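You operate a simulated robot arm through the tools that you are given. There is no shell and no other tool. Be economical: measure what you need, move in short steps, check, and stop when the job is done.

The job below is to be done with a simulated robot arm. You get a single attempt, and the scene is never put back.

Task
Let the vacuum go and take both caps off the stubs.
Fine: shut the pump valve, break the vacuum to nought, then pull the caps and lay them on the CHECKED pad.

It is judged by the outcome, as a careful person would: the job done as asked, and still so three seconds after it is handed in. It fails if anything else is knocked over, pushed out of place, dropped, spilled or broken. Lids that push on must go on centred and level and be pressed home; caps that screw on are set level and turned clockwise until they are tight.

Robot
A 7-joint arm with a two-finger parallel gripper, fixed in place. Base frame: the origin is at the foot of the arm, x ahead of it, y to its left, z up. Lengths are in mm, angles in degrees, forces in N, time in s.
Its first joint turns from -166.0 to 166.0 degrees. Payload 4.4 kg.
The tool frame sits at the grasp point between the pads (the TCP): z along the fingers, y along the line on which they close. The tips reach 23 mm beyond it. Largest opening 94 mm; finger width 38, thickness 10; the body of the gripper, 54 by 96 mm, starts 39 mm behind the TCP.
Orientation is that of the tool frame in the base frame, as a unit quaternion [w, x, y, z]. With the fingers straight down and closing along the base's y, the tool's x points along the base's -x, its y along +y and its z along -z.

Tools
- The arm moves only by the tool apply_moves. Its argument "plan" is a list of rows, each a list of 7 numbers: the shift along the base's x, y, z in mm, then the turn, a rotation vector about the base's x, y, z in degrees, then the gripper command, from -1 (fully open) to 1 (shut), values between in proportion. In form: [[x, y, z, ax, ay, az, claw], ...]. A call has 1 to 10 rows; each row shifts and turns the commanded pose from where the row before left it. A row lasts 0.2 s, in which the tool goes at most 50 mm and 8.6 degrees; a call with a longer step from one row to the next is refused whole, and so is a gripper value outside its range. A pose out of reach is approached as far as the arm can. The call stops where the force on the tool passes 90 N (or 10 N more than at its start, if that is more) or the arm is blocked; 0.2 s more then pass. Each finger travels about 72 mm/s and halts on what it meets, pressing with about 26 N; the grip force reading is that of the motor and also rises with nothing between the fingers. The clock runs only during rows and for 0.2 s after the last one: add rows that do not move to give the fingers time. The reply holds the time, the measured pose of the TCP, the force on the tool along the base axes, the opening and the grip force, in the units named above and with some noise, and new pictures: "show" is both (left out), scene, wrist or none.
- Cameras (640 x 400 px; columns grow to the right, rows downward): "scene" is fixed at [47.5, 496.4, 1645.7]; the picture's right is [-0.29, -0.96, 0.00], its down [-0.53, 0.16, -0.83] and it looks along [0.80, -0.24, -0.55] (base axes); focal length 359 px, centre (320, 200). "wrist" rides on the gripper at [-39, 0, -44] in the tool frame; the picture's right is [0.00, -1.00, 0.00], its down [0.97, 0.00, -0.24] and it looks along [0.24, 0.00, 0.97] (tool axes); focal length 218 px, centre (320, 200). There is no depth. A picture from a camera that has moved, and an enlarged one, comes with that camera's place and axes in the base frame and with its lens. The place of the scene camera against the robot may be out by one fixed shift of up to 12 mm in any direction.
- enlarge(camera, box): a new picture of the part [left, top, right, bottom] of that camera's present view, enlarged. It takes no simulated time.
- job_done(): hands the job in; it is judged then, once.

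Go step by step. Nothing tells you positions but the pictures and the camera data: compare them with the known pose of the tool, close in by small moves and look again before you grip or let go. The budget is 120 turns and 150 pictures, counting those below and the enlarged ones. Unless the task says otherwise, let go and move clear before handing in, and close with one line.

The tools are called after "Emit:" by a JSON object that holds its "method" and its "body". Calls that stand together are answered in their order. apply_moves: Moves the arm, as the interface text tells. Its arguments: {"type":"object","properties":{"plan":{"type":"array"},"show":{"type":"string","enum":["both","scene","wrist","none"]}},"required":["plan"]} The other tools are called the same way: enlarge (camera, box) takes an enlarged picture of a part of a camera's view; job_done () hands the job in.

At the start:

```text
time: 0.0
ee_pos: [731.0, 270.2, 1249.9]
orientation: [0.0, 0.0, 1.0, 0.0]
force: [-0.6, 0.0, -0.7]
gripper_width: 94.1
grasp_force: 0.1
```

scene: 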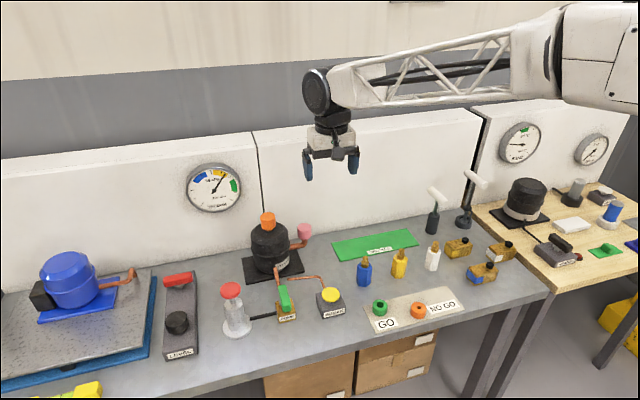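
wrist: 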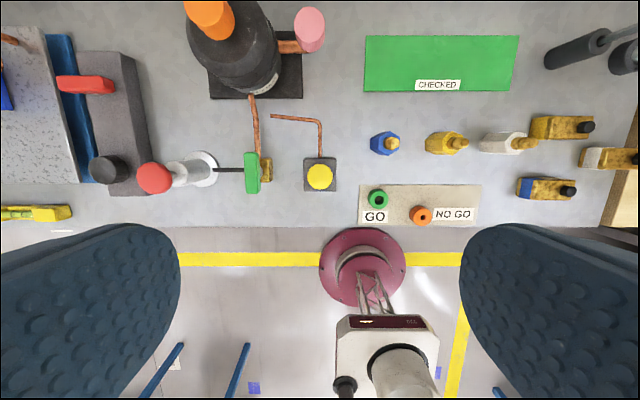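

I see a bench with a compressor carrying orange and pink caps, a green-handled valve, a yellow button marked something, a gauge, and the green CHECKED pad. I'll take a closer look before moving.

Emit:
{"method": "enlarge", "body": {"camera": "scene", "box": [210, 200, 370, 350]}}

Emit:
{"method": "enlarge", "body": {"camera": "wrist", "box": [130, 0, 370, 210]}}

Emit:
{"method": "enlarge", "body": {"camera": "scene", "box": [180, 150, 250, 220]}}

Emit:
{"method": "enlarge", "body": {"camera": "scene", "box": [20, 240, 220, 380]}}

```text
2.67 times, centred on (290, 275) of scene
camera zoom: at [47.5, 496.4, 1645.7], right [-0.29, -0.96, 0.0], down [-0.53, 0.16, -0.83], along [0.8, -0.24, -0.55], focal length 956 px, centre (400, 0)
```

zoom: 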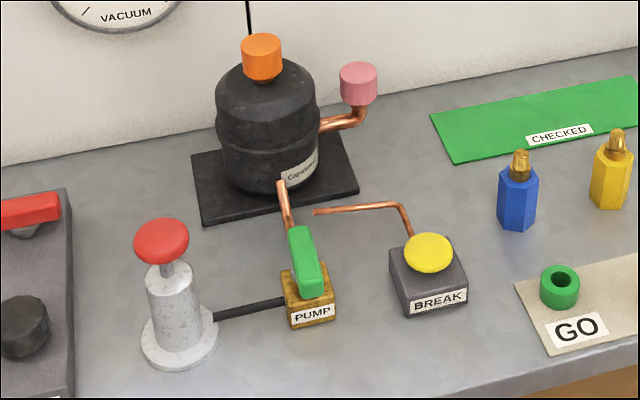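

```text
1.90 times, centred on (250, 105) of wrist
camera zoom: at [769.8, 269.6, 1293.9], right [0.0, -1.0, 0.0], down [-0.97, 0.0, 0.24], along [-0.24, 0.0, -0.97], focal length 416 px, centre (453, 381)
```

zoom: 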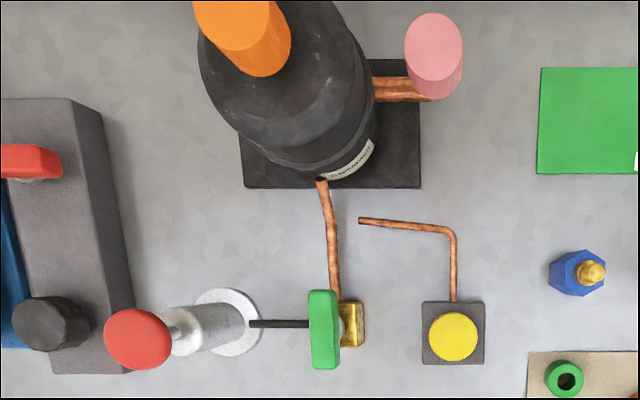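

```text
5.71 times, centred on (215, 185) of scene
camera zoom: at [47.5, 496.4, 1645.7], right [-0.29, -0.96, 0.0], down [-0.53, 0.16, -0.83], along [0.8, -0.24, -0.55], focal length 2050 px, centre (920, 286)
```

zoom: 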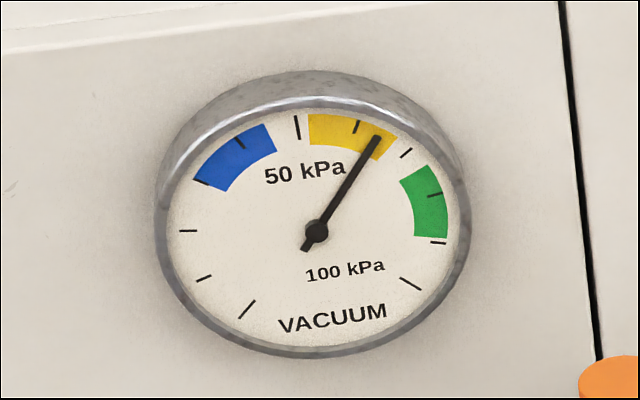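

```text
2.86 times, centred on (120, 310) of scene
camera zoom: at [47.5, 496.4, 1645.7], right [-0.29, -0.96, 0.0], down [-0.53, 0.16, -0.83], along [0.8, -0.24, -0.55], focal length 1025 px, centre (891, -114)
```

zoom: 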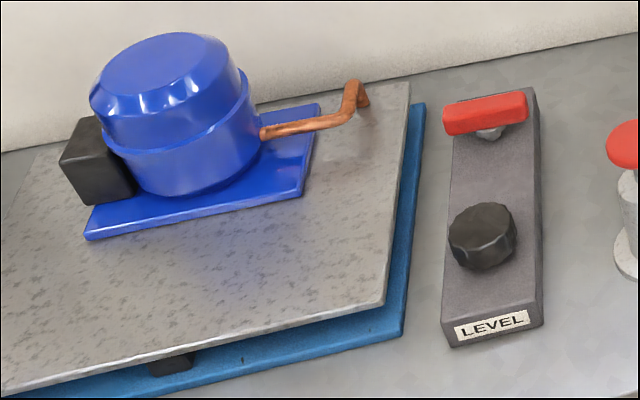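

The two cameras disagree slightly about the bench height, so I'll go down 100 mm in free air above the BREAK block and triangulate again.

Emit:
{"method": "apply_moves", "body": {"plan": [[0, 0, -40, 0, 0, 0, -1], [0, 0, -40, 0, 0, 0, -1], [0, 0, -20, 0, 0, 0, -1], [0, 0, 0, 0, 0, 0, -1]]}}

```text
time: 1.0
ee_pos: [730.9, 269.4, 1148.9]
orientation: [0.0, 0.001, 1.0, 0.0]
force: [-0.7, -0.2, 0.5]
gripper_width: 94.0
grasp_force: 0.1
camera wrist: at [769.7, 269.0, 1193.2], right [0.0, -1.0, 0.0], down [-0.97, 0.0, 0.24], along [-0.24, 0.0, -0.97], focal length 218 px, centre (320, 200)
```

scene: 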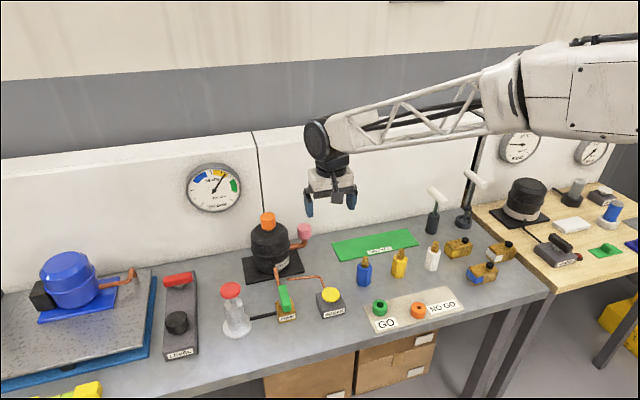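
wrist: 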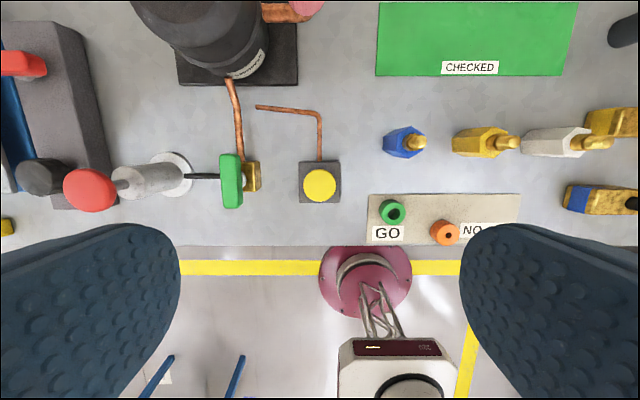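

The bench looks lower than stated, roughly 820–850. I'll go down another 100 mm, still well above everything near here, to refine it.

Emit:
{"method": "apply_moves", "body": {"plan": [[0, 0, -40, 0, 0, 0, -1], [0, 0, -40, 0, 0, 0, -1], [0, 0, -20, 0, 0, 0, -1], [0, 0, 0, 0, 0, 0, -1]]}}

Emit:
{"method": "enlarge", "body": {"camera": "wrist", "box": [160, 50, 400, 200]}}

Emit:
{"method": "enlarge", "body": {"camera": "scene", "box": [240, 190, 400, 290]}}

```text
time: 2.0
ee_pos: [729.4, 268.6, 1047.1]
orientation: [0.001, 0.0, 1.0, 0.0]
force: [0.1, 0.6, -0.4]
gripper_width: 93.8
grasp_force: 0.0
camera wrist: at [768.2, 267.8, 1092.4], right [0.0, -1.0, 0.0], down [-0.97, 0.0, 0.24], along [-0.24, 0.0, -0.97], focal length 218 px, centre (320, 200)
```

scene: 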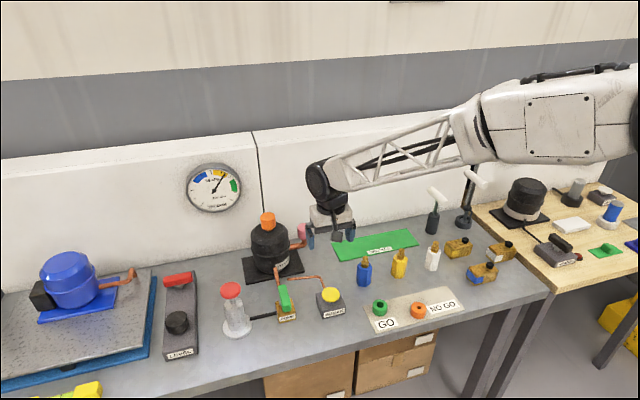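
wrist: 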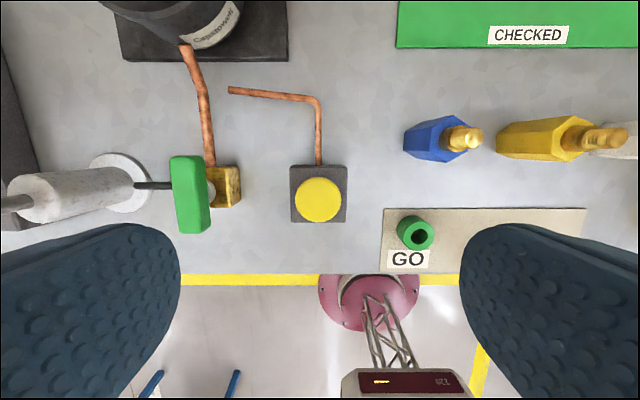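

```text
2.67 times, centred on (280, 125) of wrist
camera zoom: at [768.2, 267.8, 1092.4], right [0.0, -1.0, 0.0], down [-0.97, 0.0, 0.24], along [-0.24, 0.0, -0.97], focal length 582 px, centre (427, 400)
```

zoom: 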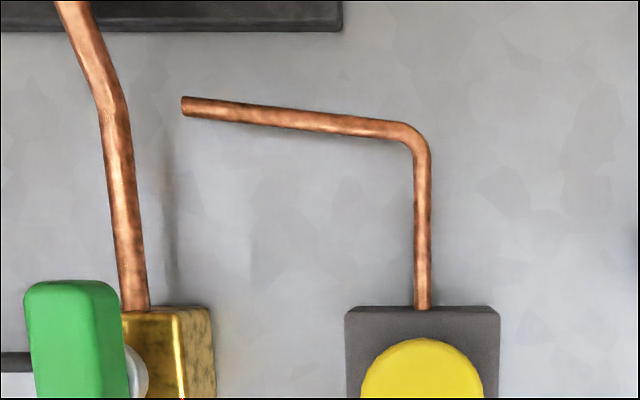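

```text
4.00 times, centred on (320, 240) of scene
camera zoom: at [47.5, 496.4, 1645.7], right [-0.29, -0.96, 0.0], down [-0.53, 0.16, -0.83], along [0.8, -0.24, -0.55], focal length 1435 px, centre (320, 40)
```

zoom: 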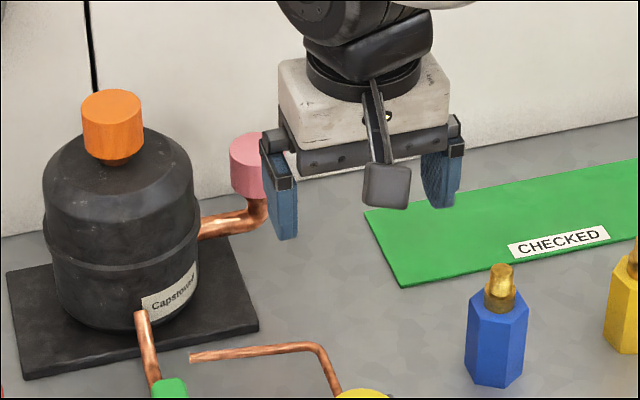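

Triangulating gives the bench at z≈817, the BREAK button top at about (711, 270, 862), and the PUMP handle at about (720, 400, 876), running along x. I'll move above the handle and look straight at it.

Emit:
{"method": "apply_moves", "body": {"plan": [[-3, 45, 0, 0, 0, 0, -1], [-3, 45, -10, 0, 0, 0, -1], [-3, 41, -20, 0, 0, 0, -1], [0, 0, -20, 0, 0, 0, -1], [0, 0, 0, 0, 0, 0, -1]]}}

Emit:
{"method": "enlarge", "body": {"camera": "wrist", "box": [220, 100, 420, 260]}}

Emit:
{"method": "enlarge", "body": {"camera": "scene", "box": [240, 260, 350, 330]}}

```text
time: 3.2
ee_pos: [719.9, 400.5, 999.6]
orientation: [0.0, 0.0, 1.0, 0.0]
force: [0.0, -0.1, -0.7]
gripper_width: 93.9
grasp_force: 0.0
camera wrist: at [757.9, 400.1, 1044.0], right [0.0, -1.0, 0.0], down [-0.97, 0.0, 0.24], along [-0.24, 0.0, -0.97], focal length 218 px, centre (320, 200)
```

scene: 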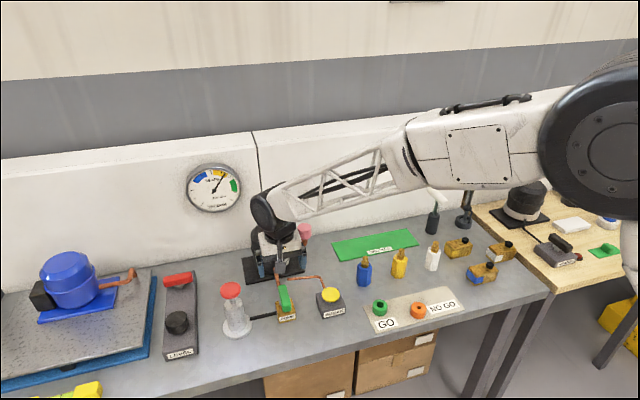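
wrist: 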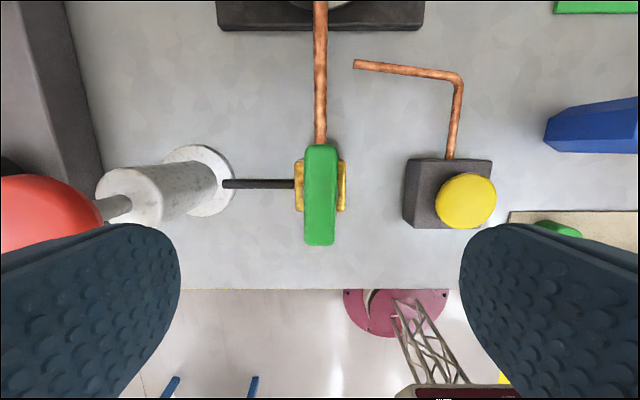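

```text
2.50 times, centred on (320, 180) of wrist
camera zoom: at [757.9, 400.1, 1044.0], right [0.0, -1.0, 0.0], down [-0.97, 0.0, 0.24], along [-0.24, 0.0, -0.97], focal length 546 px, centre (320, 250)
```

zoom: 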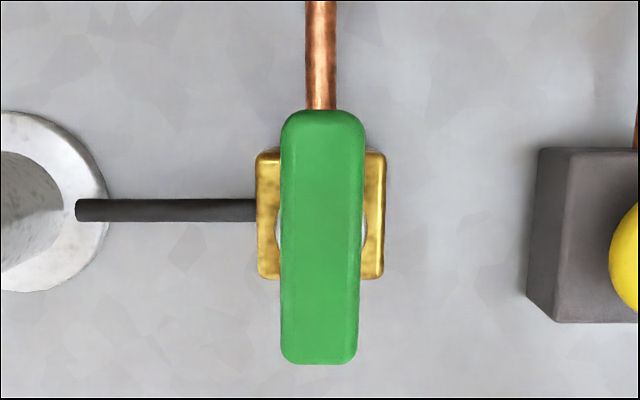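

```text
5.71 times, centred on (295, 295) of scene
camera zoom: at [47.5, 496.4, 1645.7], right [-0.29, -0.96, 0.0], down [-0.53, 0.16, -0.83], along [0.8, -0.24, -0.55], focal length 2050 px, centre (463, -343)
```

zoom: 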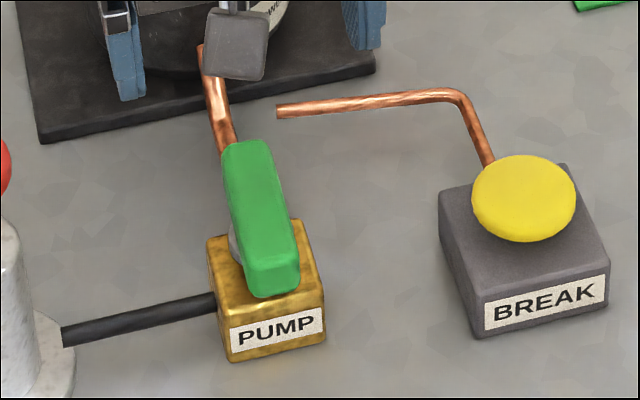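

The handle is centred at about (720.5, 400), 26 mm wide and 80 mm long, lying along the pipe, so the valve is open. I'll narrow the fingers and come down around it.

Emit:
{"method": "apply_moves", "body": {"plan": [[0, 0, -40, 0, 0, 0, -0.2], [0, 0, -40, 0, 0, 0, -0.2], [0, 0, -25, 0, 0, 0, -0.2], [0, 0, -6, 0, 0, 0, -0.2], [0, 0, 0, 0, 0, 0, -0.2]]}}

Emit:
{"method": "enlarge", "body": {"camera": "scene", "box": [240, 240, 350, 330]}}

```text
time: 4.4
ee_pos: [721.8, 400.0, 888.7]
orientation: [0.0, 0.001, 1.0, 0.0]
force: [-1.0, -0.3, -1.4]
gripper_width: 56.2
grasp_force: 0.0
camera wrist: at [759.0, 399.6, 933.4], right [0.0, -1.0, 0.0], down [-0.97, 0.0, 0.24], along [-0.24, 0.0, -0.97], focal length 218 px, centre (320, 200)
```

scene: 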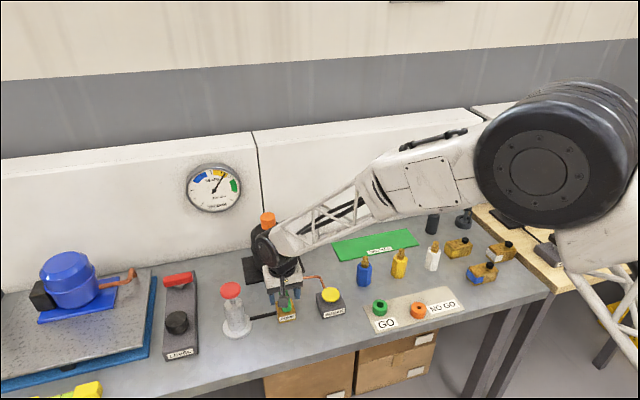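
wrist: 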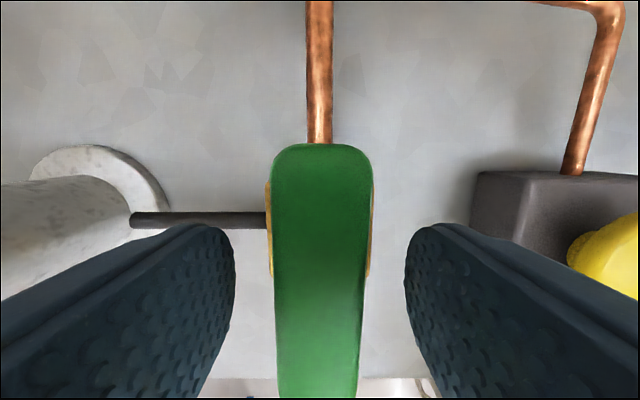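

```text
4.44 times, centred on (295, 285) of scene
camera zoom: at [47.5, 496.4, 1645.7], right [-0.29, -0.96, 0.0], down [-0.53, 0.16, -0.83], along [0.8, -0.24, -0.55], focal length 1594 px, centre (431, -178)
```

zoom: 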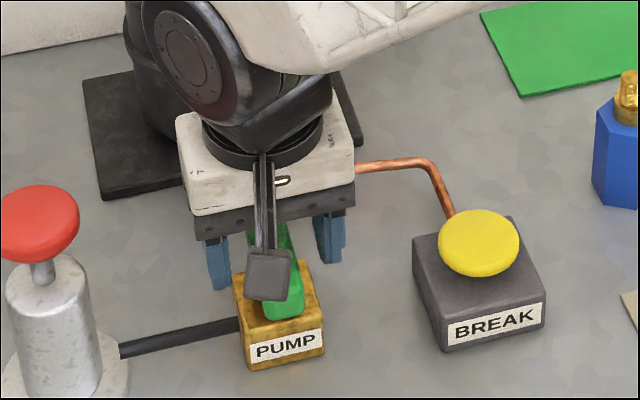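

The fingers straddle the handle evenly. I'll come down 6 mm and close.

Emit:
{"method": "apply_moves", "body": {"plan": [[0, 0, -6, 0, 0, 0, -0.2], [0, 0, 0, 0, 0, 0, 0.2], [0, 0, 0, 0, 0, 0, 1], [0, 0, 0, 0, 0, 0, 1], [0, 0, 0, 0, 0, 0, 1]], "show": "wrist"}}

```text
time: 5.6
ee_pos: [721.4, 398.3, 883.0]
orientation: [0.001, 0.0, 1.0, -0.001]
force: [1.8, -12.6, 10.5]
gripper_width: 24.9
grasp_force: 45.6
camera wrist: at [759.6, 399.8, 927.7], right [0.0, -1.0, 0.0], down [-0.97, 0.0, 0.24], along [-0.24, 0.0, -0.97], focal length 218 px, centre (320, 200)
```

wrist: 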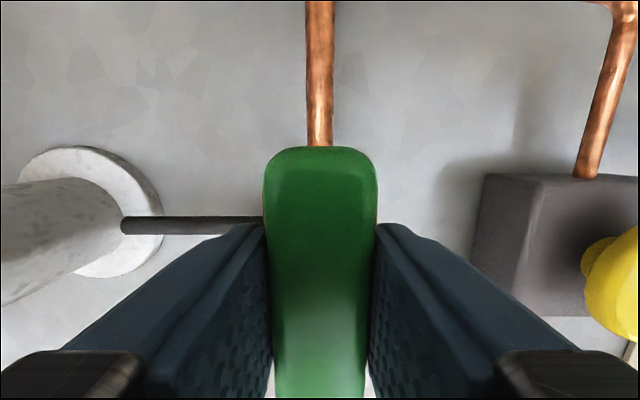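

It's gripped at 25 mm width with a small sideways load. I'll trim 1.5 mm and try a small clockwise turn (clockwise to close).

Emit:
{"method": "apply_moves", "body": {"plan": [[0, -1.5, 0, 0, 0, 0, 1], [0, 0, 0, 0, 0, -6, 1], [0, 0, 0, 0, 0, -6, 1], [0, 0, 0, 0, 0, -6, 1], [0, 0, 0, 0, 0, 0, 1]]}}

```text
time: 6.8
ee_pos: [720.8, 398.9, 882.4]
orientation: [0.001, 0.156, 0.988, 0.0]
force: [-31.2, 24.5, 21.9]
gripper_width: 24.6
grasp_force: 44.5
camera wrist: at [758.2, 387.2, 927.3], right [-0.31, -0.95, 0.0], down [-0.92, 0.3, 0.24], along [-0.23, 0.07, -0.97], focal length 218 px, centre (320, 200)
```

scene: 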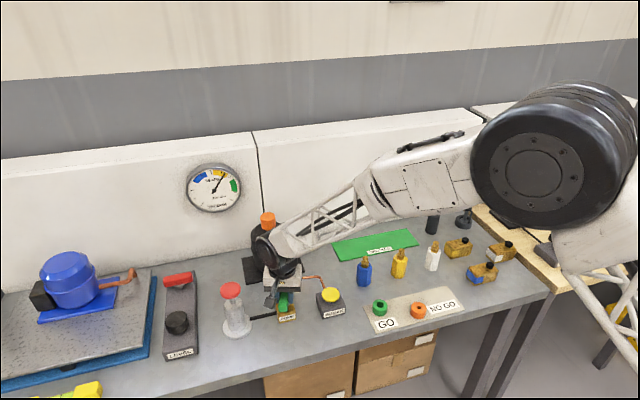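
wrist: 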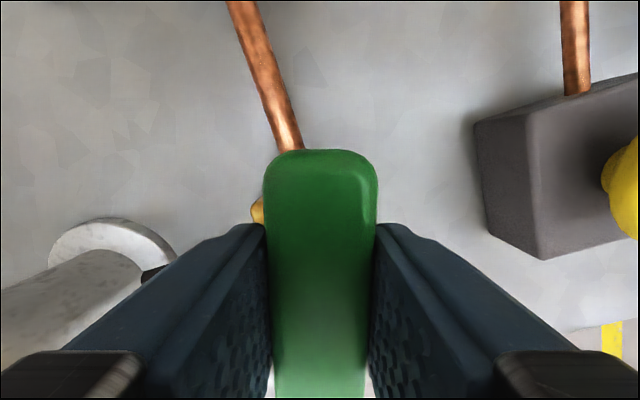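

The handle is turning with the grip and the valve body hasn't moved. I'll trim toward the reaction force and keep turning.

Emit:
{"method": "apply_moves", "body": {"plan": [[-2.5, 2, 1, 0, 0, 0, 1], [0, 0, 0, 0, 0, -6, 1], [0, 0, 0, 0, 0, -6, 1], [0, 0, 0, 0, 0, -6, 1], [0, 0, 0, 0, 0, 0, 1]], "show": "wrist"}}

```text
time: 8.0
ee_pos: [720.2, 399.4, 883.0]
orientation: [-0.001, 0.31, 0.951, -0.001]
force: [25.2, -40.4, -3.4]
gripper_width: 24.7
grasp_force: 45.1
camera wrist: at [751.5, 376.7, 927.4], right [-0.59, -0.81, 0.0], down [-0.78, 0.57, 0.24], along [-0.19, 0.14, -0.97], focal length 218 px, centre (320, 200)
```

wrist: 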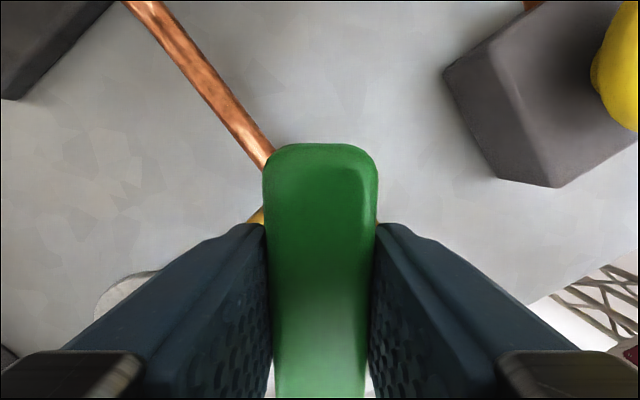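

It has turned 36°. I'll trim and continue.

Emit:
{"method": "apply_moves", "body": {"plan": [[1, -1.4, 0, 0, 0, 0, 1], [0, 0, 0, 0, 0, -6, 1], [0, 0, 0, 0, 0, -6, 1], [0, 0, 0, 0, 0, -6, 1], [0, 0, 0, 0, 0, -6, 1], [0, 0, 0, 0, 0, 0, 1]], "show": "wrist"}}

```text
time: 9.4
ee_pos: [720.8, 400.2, 883.8]
orientation: [0.0, 0.501, 0.866, -0.001]
force: [3.3, -15.2, -7.9]
gripper_width: 24.6
grasp_force: 45.3
camera wrist: at [739.3, 365.7, 927.4], right [-0.87, -0.5, 0.0], down [-0.48, 0.84, 0.24], along [-0.12, 0.21, -0.97], focal length 218 px, centre (320, 200)
```

wrist: 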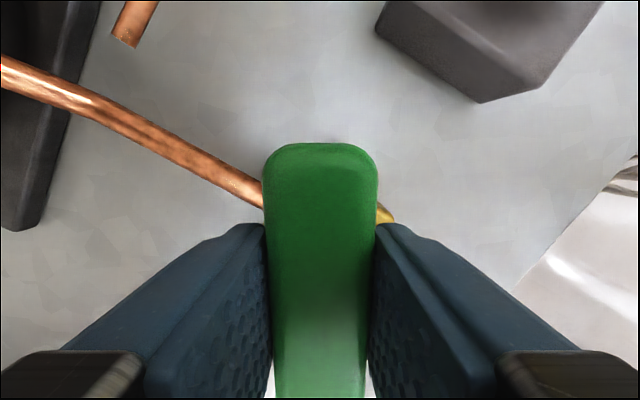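

It's at 60° and turning freely. I'll continue to 90°.

Emit:
{"method": "apply_moves", "body": {"plan": [[0, -0.4, 0, 0, 0, 0, 1], [0, 0, 0, 0, 0, -6, 1], [0, 0, 0, 0, 0, -6, 1], [0, 0, 0, 0, 0, -6, 1], [0, 0, 0, 0, 0, -6, 1], [0, 0, 0, 0, 0, -6, 1], [0, 0, 0, 0, 0, 0, 1]]}}

```text
time: 11.0
ee_pos: [721.1, 399.6, 883.0]
orientation: [0.001, 0.707, 0.707, -0.001]
force: [-30.1, 3.6, 0.2]
gripper_width: 24.6
grasp_force: 44.5
camera wrist: at [719.6, 360.5, 927.5], right [-1.0, 0.0, 0.0], down [0.0, 0.97, 0.24], along [0.0, 0.24, -0.97], focal length 218 px, centre (320, 200)
```

scene: 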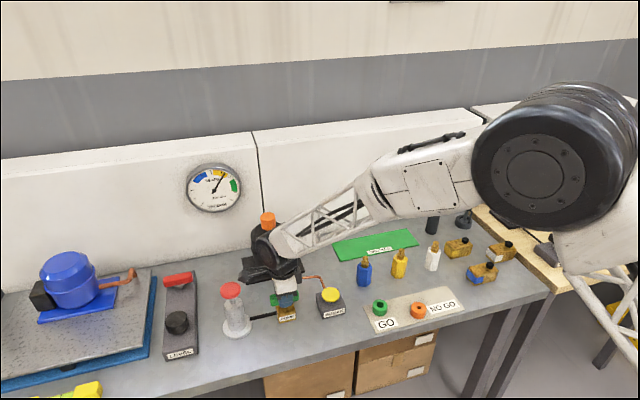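
wrist: 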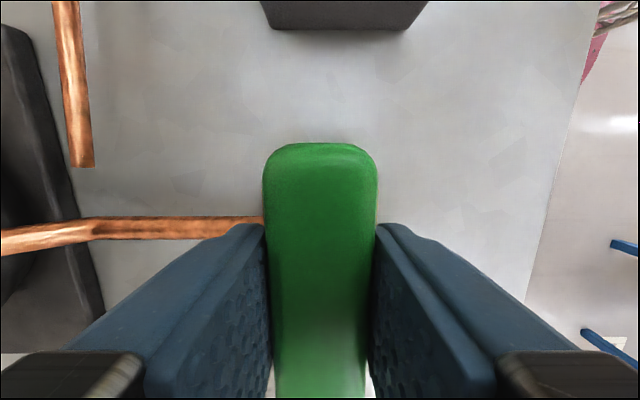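

The handle is at 90° across the pipe. I'll release, rise, turn the wrist back, and check the valve and gauge.

Emit:
{"method": "apply_moves", "body": {"plan": [[0, 0, 0, 0, 0, 0, 0], [0, 0, 0, 0, 0, 0, -0.2], [0, 0, 0, 0, 0, 0, -0.2], [0, 0, 40, 0, 0, 0, -0.2], [0, 0, 40, 0, 0, 0, -0.2], [0, -40, 30, 0, 0, 8.5, -0.2], [0, -40, 0, 0, 0, 8.5, -0.2], [0, -40, 0, 0, 0, 8.5, -0.2], [0, -10, 0, 0, 0, 8.5, -0.2], [0, 0, 0, 0, 0, 0, 1]], "show": "none"}}

Emit:
{"method": "apply_moves", "body": {"plan": [[0, 0, 0, 0, 0, 8.5, 1], [0, 0, 0, 0, 0, 8.5, 1], [0, 0, 0, 0, 0, 8.5, 1], [0, 0, 0, 0, 0, 8.5, 1], [0, 0, 0, 0, 0, 8.5, 1], [0, 0, 0, 0, 0, 8.5, 1], [0, 0, 0, 0, 0, 5, 1], [0, 0, 0, 0, 0, 0, 1]]}}

Emit:
{"method": "enlarge", "body": {"camera": "scene", "box": [180, 150, 250, 220]}}

Emit:
{"method": "enlarge", "body": {"camera": "scene", "box": [240, 260, 350, 330]}}

```text
time: 13.2
ee_pos: [721.8, 271.6, 992.4]
orientation: [0.0, 0.469, 0.883, 0.0]
force: [-0.1, -0.1, 0.2]
gripper_width: 0.3
grasp_force: 0.1
```

```text
time: 15.0
ee_pos: [721.4, 270.3, 992.5]
orientation: [0.0, 0.0, 1.0, 0.0]
force: [0.0, -0.3, 0.2]
gripper_width: 0.0
grasp_force: 26.1
camera wrist: at [759.3, 269.4, 1037.5], right [0.0, -1.0, 0.0], down [-0.97, 0.0, 0.24], along [-0.24, 0.0, -0.97], focal length 218 px, centre (320, 200)
```

scene: 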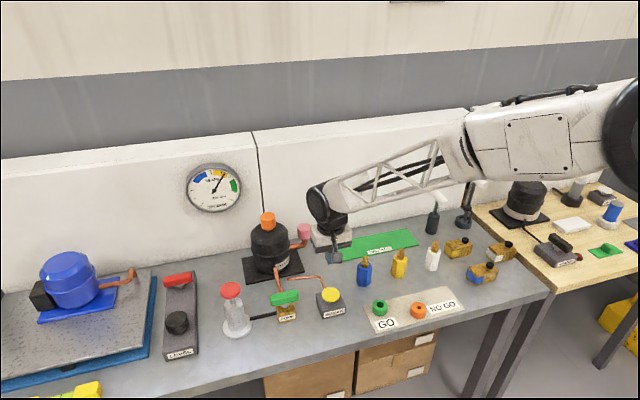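
wrist: 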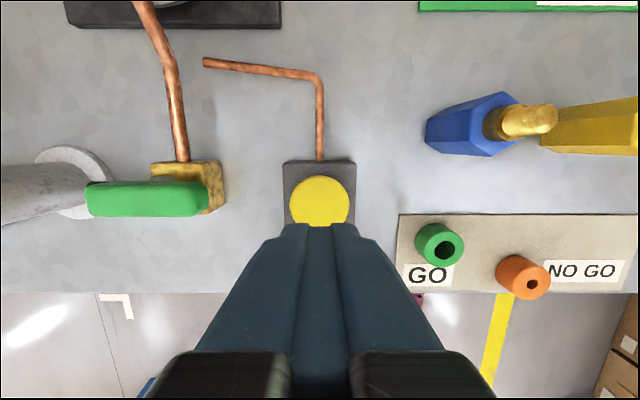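

```text
5.71 times, centred on (215, 185) of scene
camera zoom: at [47.5, 496.4, 1645.7], right [-0.29, -0.96, 0.0], down [-0.53, 0.16, -0.83], along [0.8, -0.24, -0.55], focal length 2050 px, centre (920, 286)
```

zoom: 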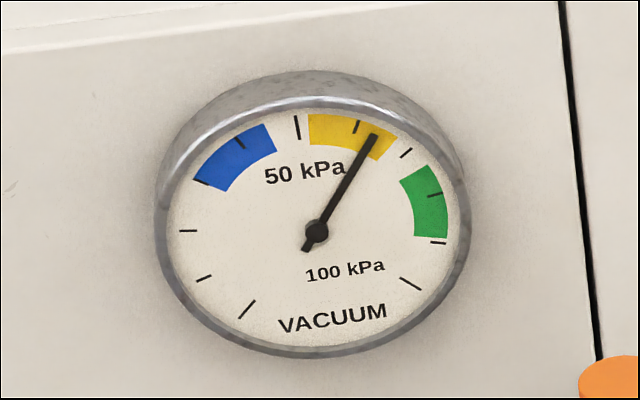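

```text
5.71 times, centred on (295, 295) of scene
camera zoom: at [47.5, 496.4, 1645.7], right [-0.29, -0.96, 0.0], down [-0.53, 0.16, -0.83], along [0.8, -0.24, -0.55], focal length 2050 px, centre (463, -343)
```

zoom: 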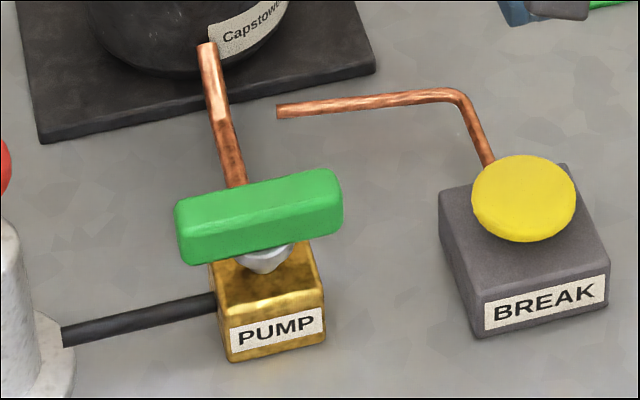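

The pump valve reads as shut, with its handle across the pipe, and the gauge holds steady. Next I'll come down with closed fingers onto the BREAK button at about (714, 269, 862).

Emit:
{"method": "apply_moves", "body": {"plan": [[-7, -1, -40, 0, 0, 0, 1], [0, 0, -40, 0, 0, 0, 1], [0, 0, -20, 0, 0, 0, 1], [0, 0, -4, 0, 0, 0, 1], [0, 0, -3, 0, 0, 0, 1], [0, 0, -3, 0, 0, 0, 1], [0, 0, 0, 0, 0, 0, 1]]}}

Emit:
{"method": "enlarge", "body": {"camera": "scene", "box": [260, 250, 390, 330]}}

```text
time: 16.6
ee_pos: [714.2, 267.5, 884.6]
orientation: [0.0, 0.0, 1.0, 0.0]
force: [-0.4, -0.6, 1.4]
gripper_width: 0.0
grasp_force: 25.5
camera wrist: at [752.5, 268.0, 928.0], right [0.0, -1.0, 0.0], down [-0.97, 0.0, 0.24], along [-0.24, 0.0, -0.97], focal length 218 px, centre (320, 200)
```

scene: 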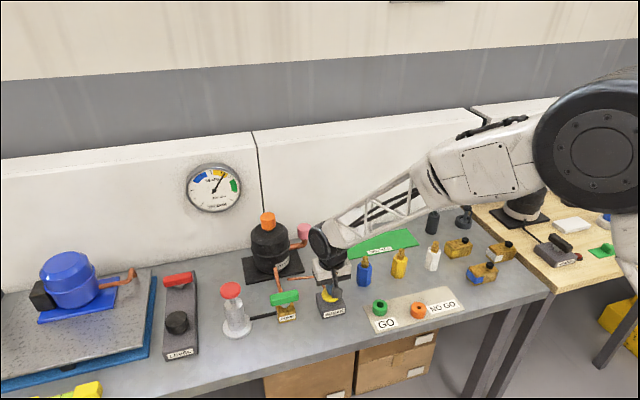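
wrist: 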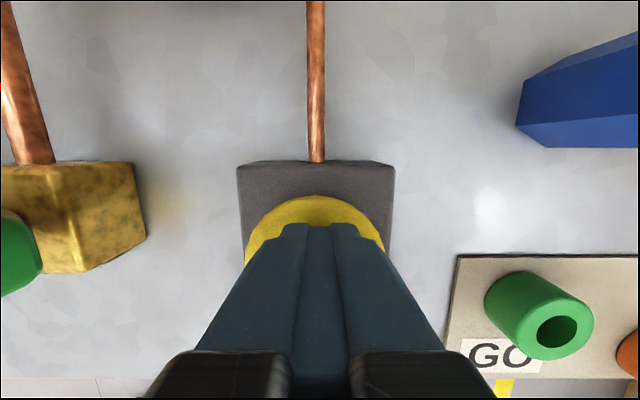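

```text
4.92 times, centred on (325, 290) of scene
camera zoom: at [47.5, 496.4, 1645.7], right [-0.29, -0.96, 0.0], down [-0.53, 0.16, -0.83], along [0.8, -0.24, -0.55], focal length 1766 px, centre (295, -243)
```

zoom: 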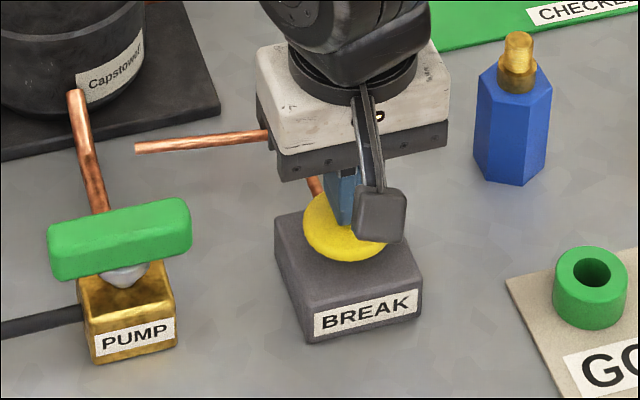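

I'm centred on the button and about to touch. I'll press in 1.5 mm steps.

Emit:
{"method": "apply_moves", "body": {"plan": [[0, 1, -1.5, 0, 0, 0, 1], [0, 0, -1.5, 0, 0, 0, 1], [0, 0, -1.5, 0, 0, 0, 1], [0, 0, -1.5, 0, 0, 0, 1], [0, 0, 0, 0, 0, 0, 1]], "show": "scene"}}

Emit:
{"method": "enlarge", "body": {"camera": "scene", "box": [180, 150, 250, 220]}}

```text
time: 17.8
ee_pos: [714.4, 269.1, 878.6]
orientation: [0.0, 0.0, 1.0, 0.0]
force: [2.0, -0.7, 3.1]
gripper_width: 0.0
grasp_force: 25.8
```

scene: 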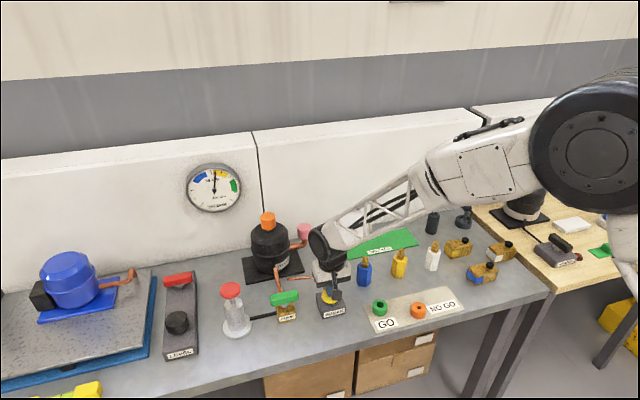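

```text
5.71 times, centred on (215, 185) of scene
camera zoom: at [47.5, 496.4, 1645.7], right [-0.29, -0.96, 0.0], down [-0.53, 0.16, -0.83], along [0.8, -0.24, -0.55], focal length 2050 px, centre (920, 286)
```

zoom: 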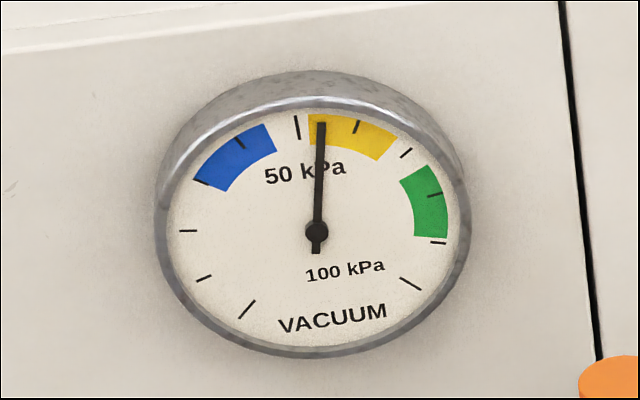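

The gauge is dropping while I press, so I'll hold it down.

Emit:
{"method": "apply_moves", "body": {"plan": [[0, 0, -0.5, 0, 0, 0, 1], [0, 0, 0, 0, 0, 0, 1], [0, 0, 0, 0, 0, 0, 1], [0, 0, 0, 0, 0, 0, 1], [0, 0, 0, 0, 0, 0, 1], [0, 0, 0, 0, 0, 0, 1], [0, 0, 0, 0, 0, 0, 1], [0, 0, 0, 0, 0, 0, 1], [0, 0, 0, 0, 0, 0, 1], [0, 0, 0, 0, 0, 0, 1]], "show": "none"}}

Emit:
{"method": "enlarge", "body": {"camera": "scene", "box": [180, 150, 250, 220]}}

```text
time: 20.0
ee_pos: [712.8, 269.0, 876.2]
orientation: [0.0, 0.0, 1.0, 0.0]
force: [-0.4, 1.5, 5.0]
gripper_width: 0.1
grasp_force: 26.0
```

```text
5.71 times, centred on (215, 185) of scene
camera zoom: at [47.5, 496.4, 1645.7], right [-0.29, -0.96, 0.0], down [-0.53, 0.16, -0.83], along [0.8, -0.24, -0.55], focal length 2050 px, centre (920, 286)
```

zoom: 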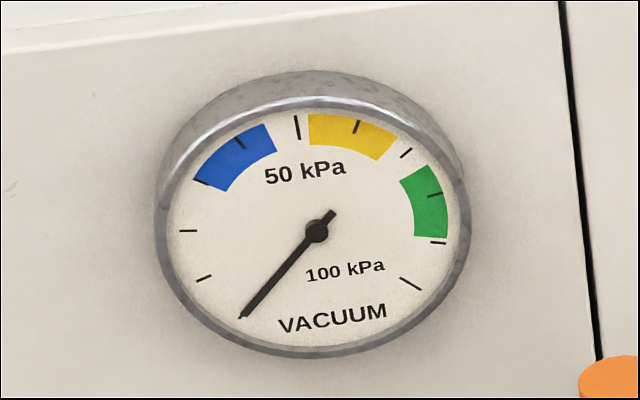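

The vacuum is at nought. I'll hold a little longer, then rise and move to look at the caps from above.

Emit:
{"method": "apply_moves", "body": {"plan": [[0, 0, 0, 0, 0, 0, 1], [0, 0, 0, 0, 0, 0, 1], [0, 0, 0, 0, 0, 0, 1], [0, 0, 40, 0, 0, 0, 1], [0, 0, 50, 0, 0, 0, 1], [0, 0, 50, 0, 0, 0, 0], [0, 0, 50, 0, 0, 0, -1], [40, 10, 50, 0, 0, 0, -1], [40, 20, 30, 0, 0, 0, -1], [0, 0, 0, 0, 0, 0, -1]], "show": "none"}}

Emit:
{"method": "apply_moves", "body": {"plan": [[40, 20, 0, 0, 0, 0, -1], [40, 20, 0, 0, 0, 0, -1], [0, 0, 0, 0, 0, 0, -1], [0, 0, 0, 0, 0, 0, -1]]}}

Emit:
{"method": "enlarge", "body": {"camera": "scene", "box": [180, 150, 250, 220]}}

```text
refused: row 8 steps farther than a row can; nothing moved
```

```text
time: 21.0
ee_pos: [793.3, 311.3, 876.7]
orientation: [0.0, 0.0, 1.0, 0.0]
force: [-0.1, 0.3, -0.1]
gripper_width: 93.8
grasp_force: 0.1
camera wrist: at [832.5, 311.4, 921.1], right [0.0, -1.0, 0.0], down [-0.97, 0.0, 0.24], along [-0.24, 0.0, -0.97], focal length 218 px, centre (320, 200)
```

scene: 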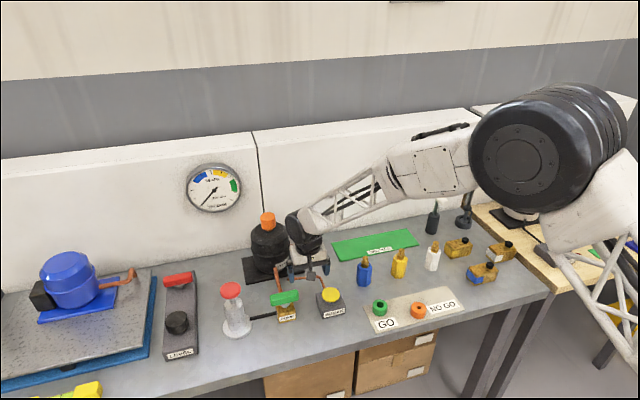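
wrist: 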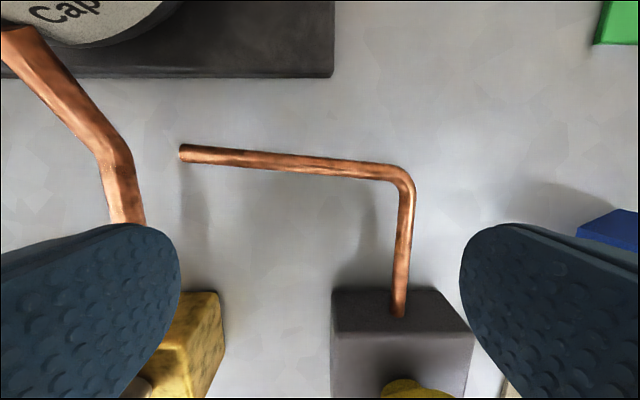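

```text
5.71 times, centred on (215, 185) of scene
camera zoom: at [47.5, 496.4, 1645.7], right [-0.29, -0.96, 0.0], down [-0.53, 0.16, -0.83], along [0.8, -0.24, -0.55], focal length 2050 px, centre (920, 286)
```

zoom: 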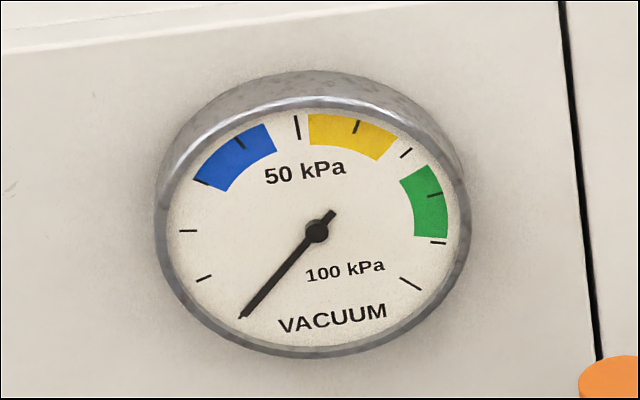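

The first call was refused, so the second one slid the tool sideways at low height. Nothing seems touched: force is nil, the pipes are in place and the gauge is at nought. I shouldn't have batched dependent moves. I'll rise straight up now.

Emit:
{"method": "apply_moves", "body": {"plan": [[0, 0, 30, 0, 0, 0, -1], [0, 0, 48, 0, 0, 0, -1], [0, 0, 48, 0, 0, 0, -1], [0, 0, 48, 0, 0, 0, -1], [0, 0, 48, 0, 0, 0, -1], [0, 0, 48, 0, 0, 0, -1], [0, 0, 0, 0, 0, 0, -1]]}}

Emit:
{"method": "enlarge", "body": {"camera": "wrist", "box": [160, 0, 420, 200]}}

Emit:
{"method": "enlarge", "body": {"camera": "scene", "box": [225, 200, 385, 310]}}

```text
time: 22.6
ee_pos: [792.5, 308.7, 1148.2]
orientation: [0.001, 0.001, 1.0, 0.0]
force: [-0.1, 0.2, -0.8]
gripper_width: 94.1
grasp_force: 0.0
camera wrist: at [830.9, 308.2, 1192.8], right [0.0, -1.0, 0.0], down [-0.97, 0.0, 0.24], along [-0.24, 0.0, -0.97], focal length 218 px, centre (320, 200)
```

scene: 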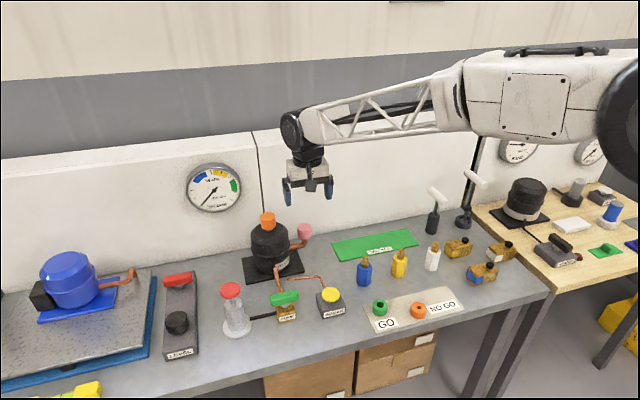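
wrist: 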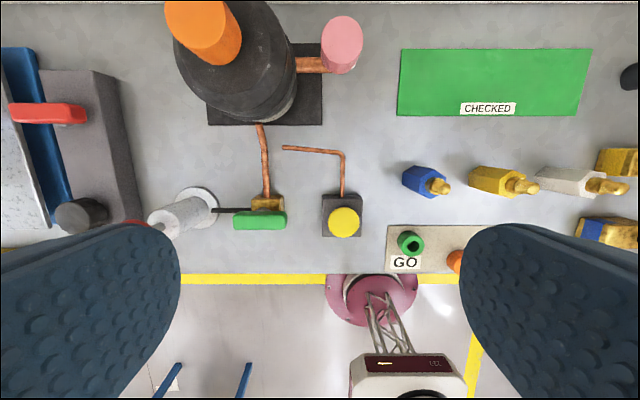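

```text
2.00 times, centred on (290, 100) of wrist
camera zoom: at [830.9, 308.2, 1192.8], right [0.0, -1.0, 0.0], down [-0.97, 0.0, 0.24], along [-0.24, 0.0, -0.97], focal length 436 px, centre (380, 400)
```

zoom: 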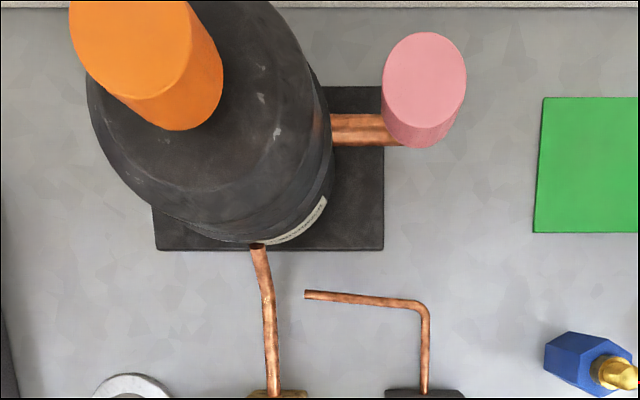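

```text
3.64 times, centred on (305, 255) of scene
camera zoom: at [47.5, 496.4, 1645.7], right [-0.29, -0.96, 0.0], down [-0.53, 0.16, -0.83], along [0.8, -0.24, -0.55], focal length 1304 px, centre (374, 0)
```

zoom: 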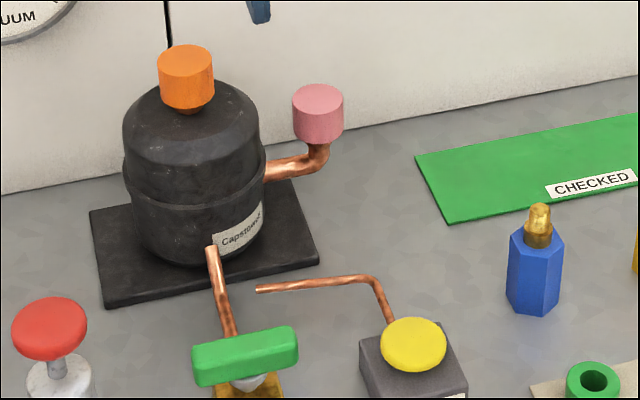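

All is in place with the gauge at nought. I put the orange cap top at about (922, 395, 1015) and the pink at about (931, 285, 950), each about 41 mm across. I'll move toward the orange cap at height and look; it may be near the reach limit.

Emit:
{"method": "apply_moves", "body": {"plan": [[35, 28, 0, 0, 0, 0, -1], [35, 28, 0, 0, 0, 0, -1], [35, 28, 0, 0, 0, 0, -1], [22, 3, 0, 0, 0, 0, -1], [0, 0, 0, 0, 0, 0, -1]]}}

```text
time: 23.8
ee_pos: [920.7, 394.9, 1146.3]
orientation: [0.0, 0.0, 1.0, 0.0]
force: [-0.1, 0.4, 0.1]
gripper_width: 93.8
grasp_force: 0.2
camera wrist: at [959.7, 394.8, 1190.8], right [0.0, -1.0, 0.0], down [-0.97, 0.0, 0.24], along [-0.24, 0.0, -0.97], focal length 218 px, centre (320, 200)
```

scene: 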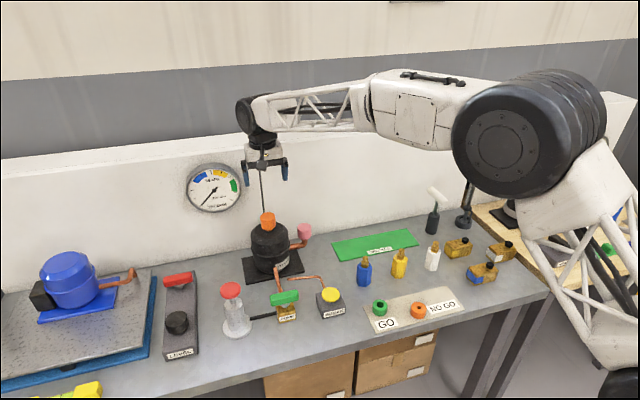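
wrist: 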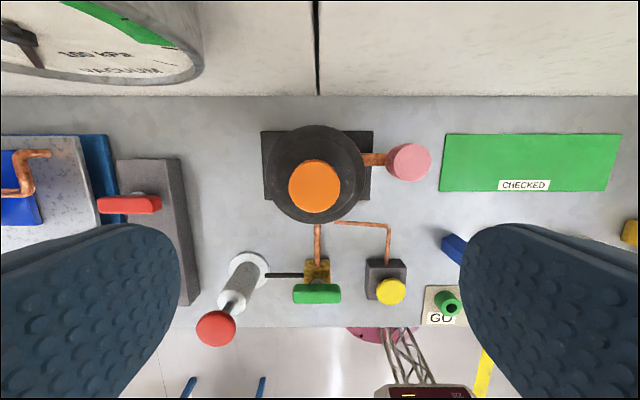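

The orange cap centre refines to about (925, 399.5, 1004). I'll descend to z≈1045 above it, partly close the fingers, and look again.

Emit:
{"method": "apply_moves", "body": {"plan": [[2, 2, -40, 0, 0, 0, -1], [2, 2, -40, 0, 0, 0, -0.6], [0, 0, -20, 0, 0, 0, -0.5], [0, 0, 0, 0, 0, 0, -0.5]]}}

Emit:
{"method": "enlarge", "body": {"camera": "scene", "box": [215, 170, 325, 290]}}

```text
time: 24.8
ee_pos: [925.3, 401.0, 1045.2]
orientation: [0.0, 0.0, 1.0, 0.0]
force: [0.3, 0.3, -0.6]
gripper_width: 70.5
grasp_force: 0.1
camera wrist: at [964.1, 400.2, 1090.2], right [0.0, -1.0, 0.0], down [-0.97, 0.0, 0.24], along [-0.24, 0.0, -0.97], focal length 218 px, centre (320, 200)
```

scene: 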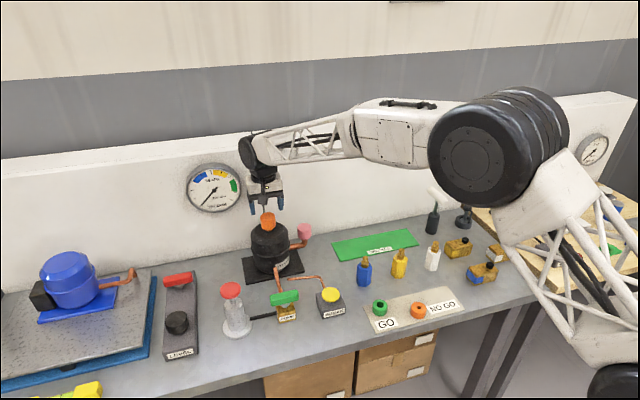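
wrist: 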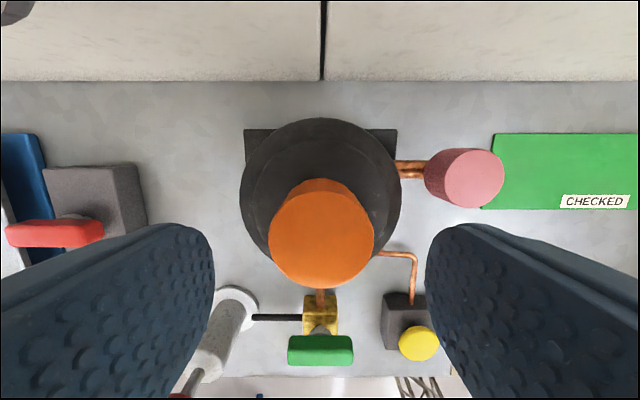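

```text
3.33 times, centred on (270, 230) of scene
camera zoom: at [47.5, 496.4, 1645.7], right [-0.29, -0.96, 0.0], down [-0.53, 0.16, -0.83], along [0.8, -0.24, -0.55], focal length 1196 px, centre (487, 100)
```

zoom: 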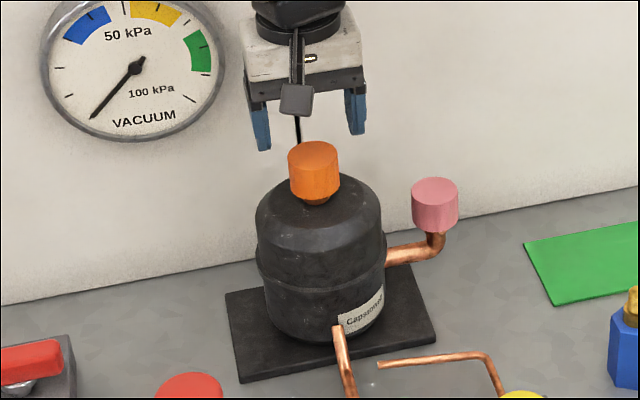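

The cap is centred between the fingers. I'll descend to TCP z≈991 and close gently.

Emit:
{"method": "apply_moves", "body": {"plan": [[0, 0, -30, 0, 0, 0, -0.5], [0, -1, -15, 0, 0, 0, -0.5], [0, 0, -9, 0, 0, 0, -0.5], [0, 0, 0, 0, 0, 0, -0.5]], "show": "wrist"}}

Emit:
{"method": "enlarge", "body": {"camera": "scene", "box": [235, 180, 325, 260]}}

```text
time: 25.8
ee_pos: [925.9, 398.7, 992.1]
orientation: [0.0, 0.0, 1.0, 0.0]
force: [0.2, 0.2, 0.9]
gripper_width: 70.4
grasp_force: 0.1
camera wrist: at [964.3, 398.6, 1037.0], right [0.0, -1.0, 0.0], down [-0.97, 0.0, 0.24], along [-0.24, 0.0, -0.97], focal length 218 px, centre (320, 200)
```

wrist: 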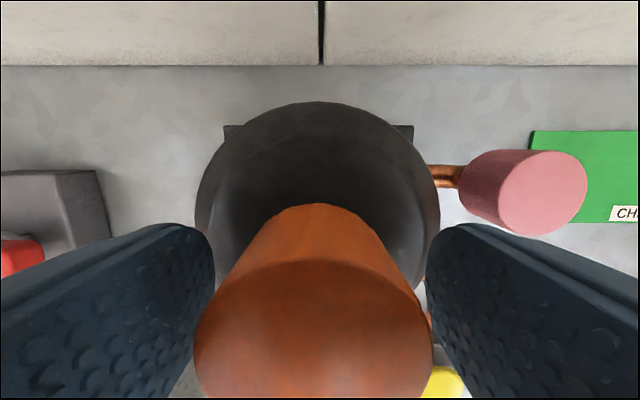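

```text
5.00 times, centred on (280, 220) of scene
camera zoom: at [47.5, 496.4, 1645.7], right [-0.29, -0.96, 0.0], down [-0.53, 0.16, -0.83], along [0.8, -0.24, -0.55], focal length 1793 px, centre (520, 100)
```

zoom: 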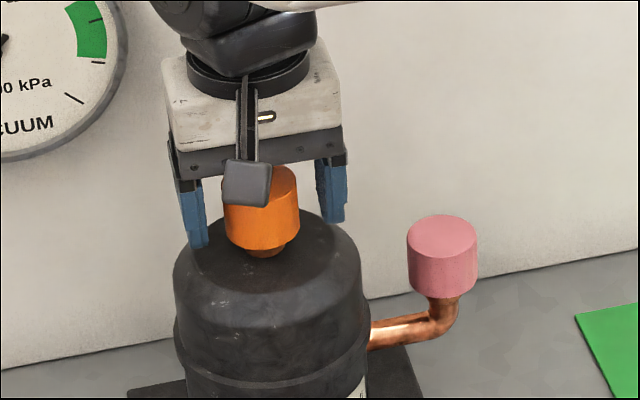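

The fingers straddle the cap with room above. Closing.

Emit:
{"method": "apply_moves", "body": {"plan": [[0, 0.8, 0, 0, 0, 0, 0], [0, 0, 0, 0, 0, 0, 1], [0, 0, 0, 0, 0, 0, 1], [0, 0, 0, 0, 0, 0, 1]], "show": "wrist"}}

```text
time: 26.8
ee_pos: [925.8, 400.3, 993.2]
orientation: [0.0, 0.0, 1.0, 0.0]
force: [3.9, 8.1, -0.6]
gripper_width: 44.4
grasp_force: 25.6
camera wrist: at [964.1, 399.7, 1037.0], right [0.0, -1.0, 0.0], down [-0.97, 0.0, 0.24], along [-0.24, 0.0, -0.97], focal length 218 px, centre (320, 200)
```

wrist: 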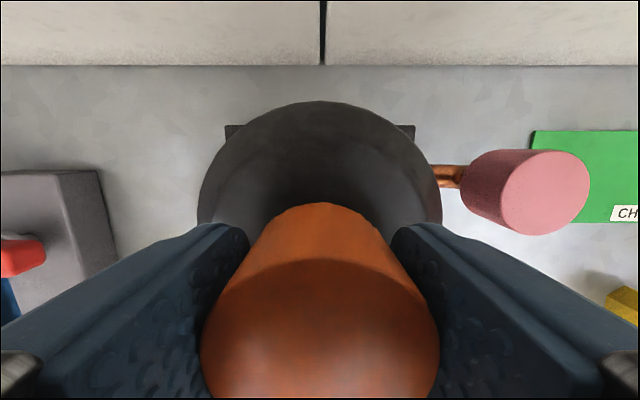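

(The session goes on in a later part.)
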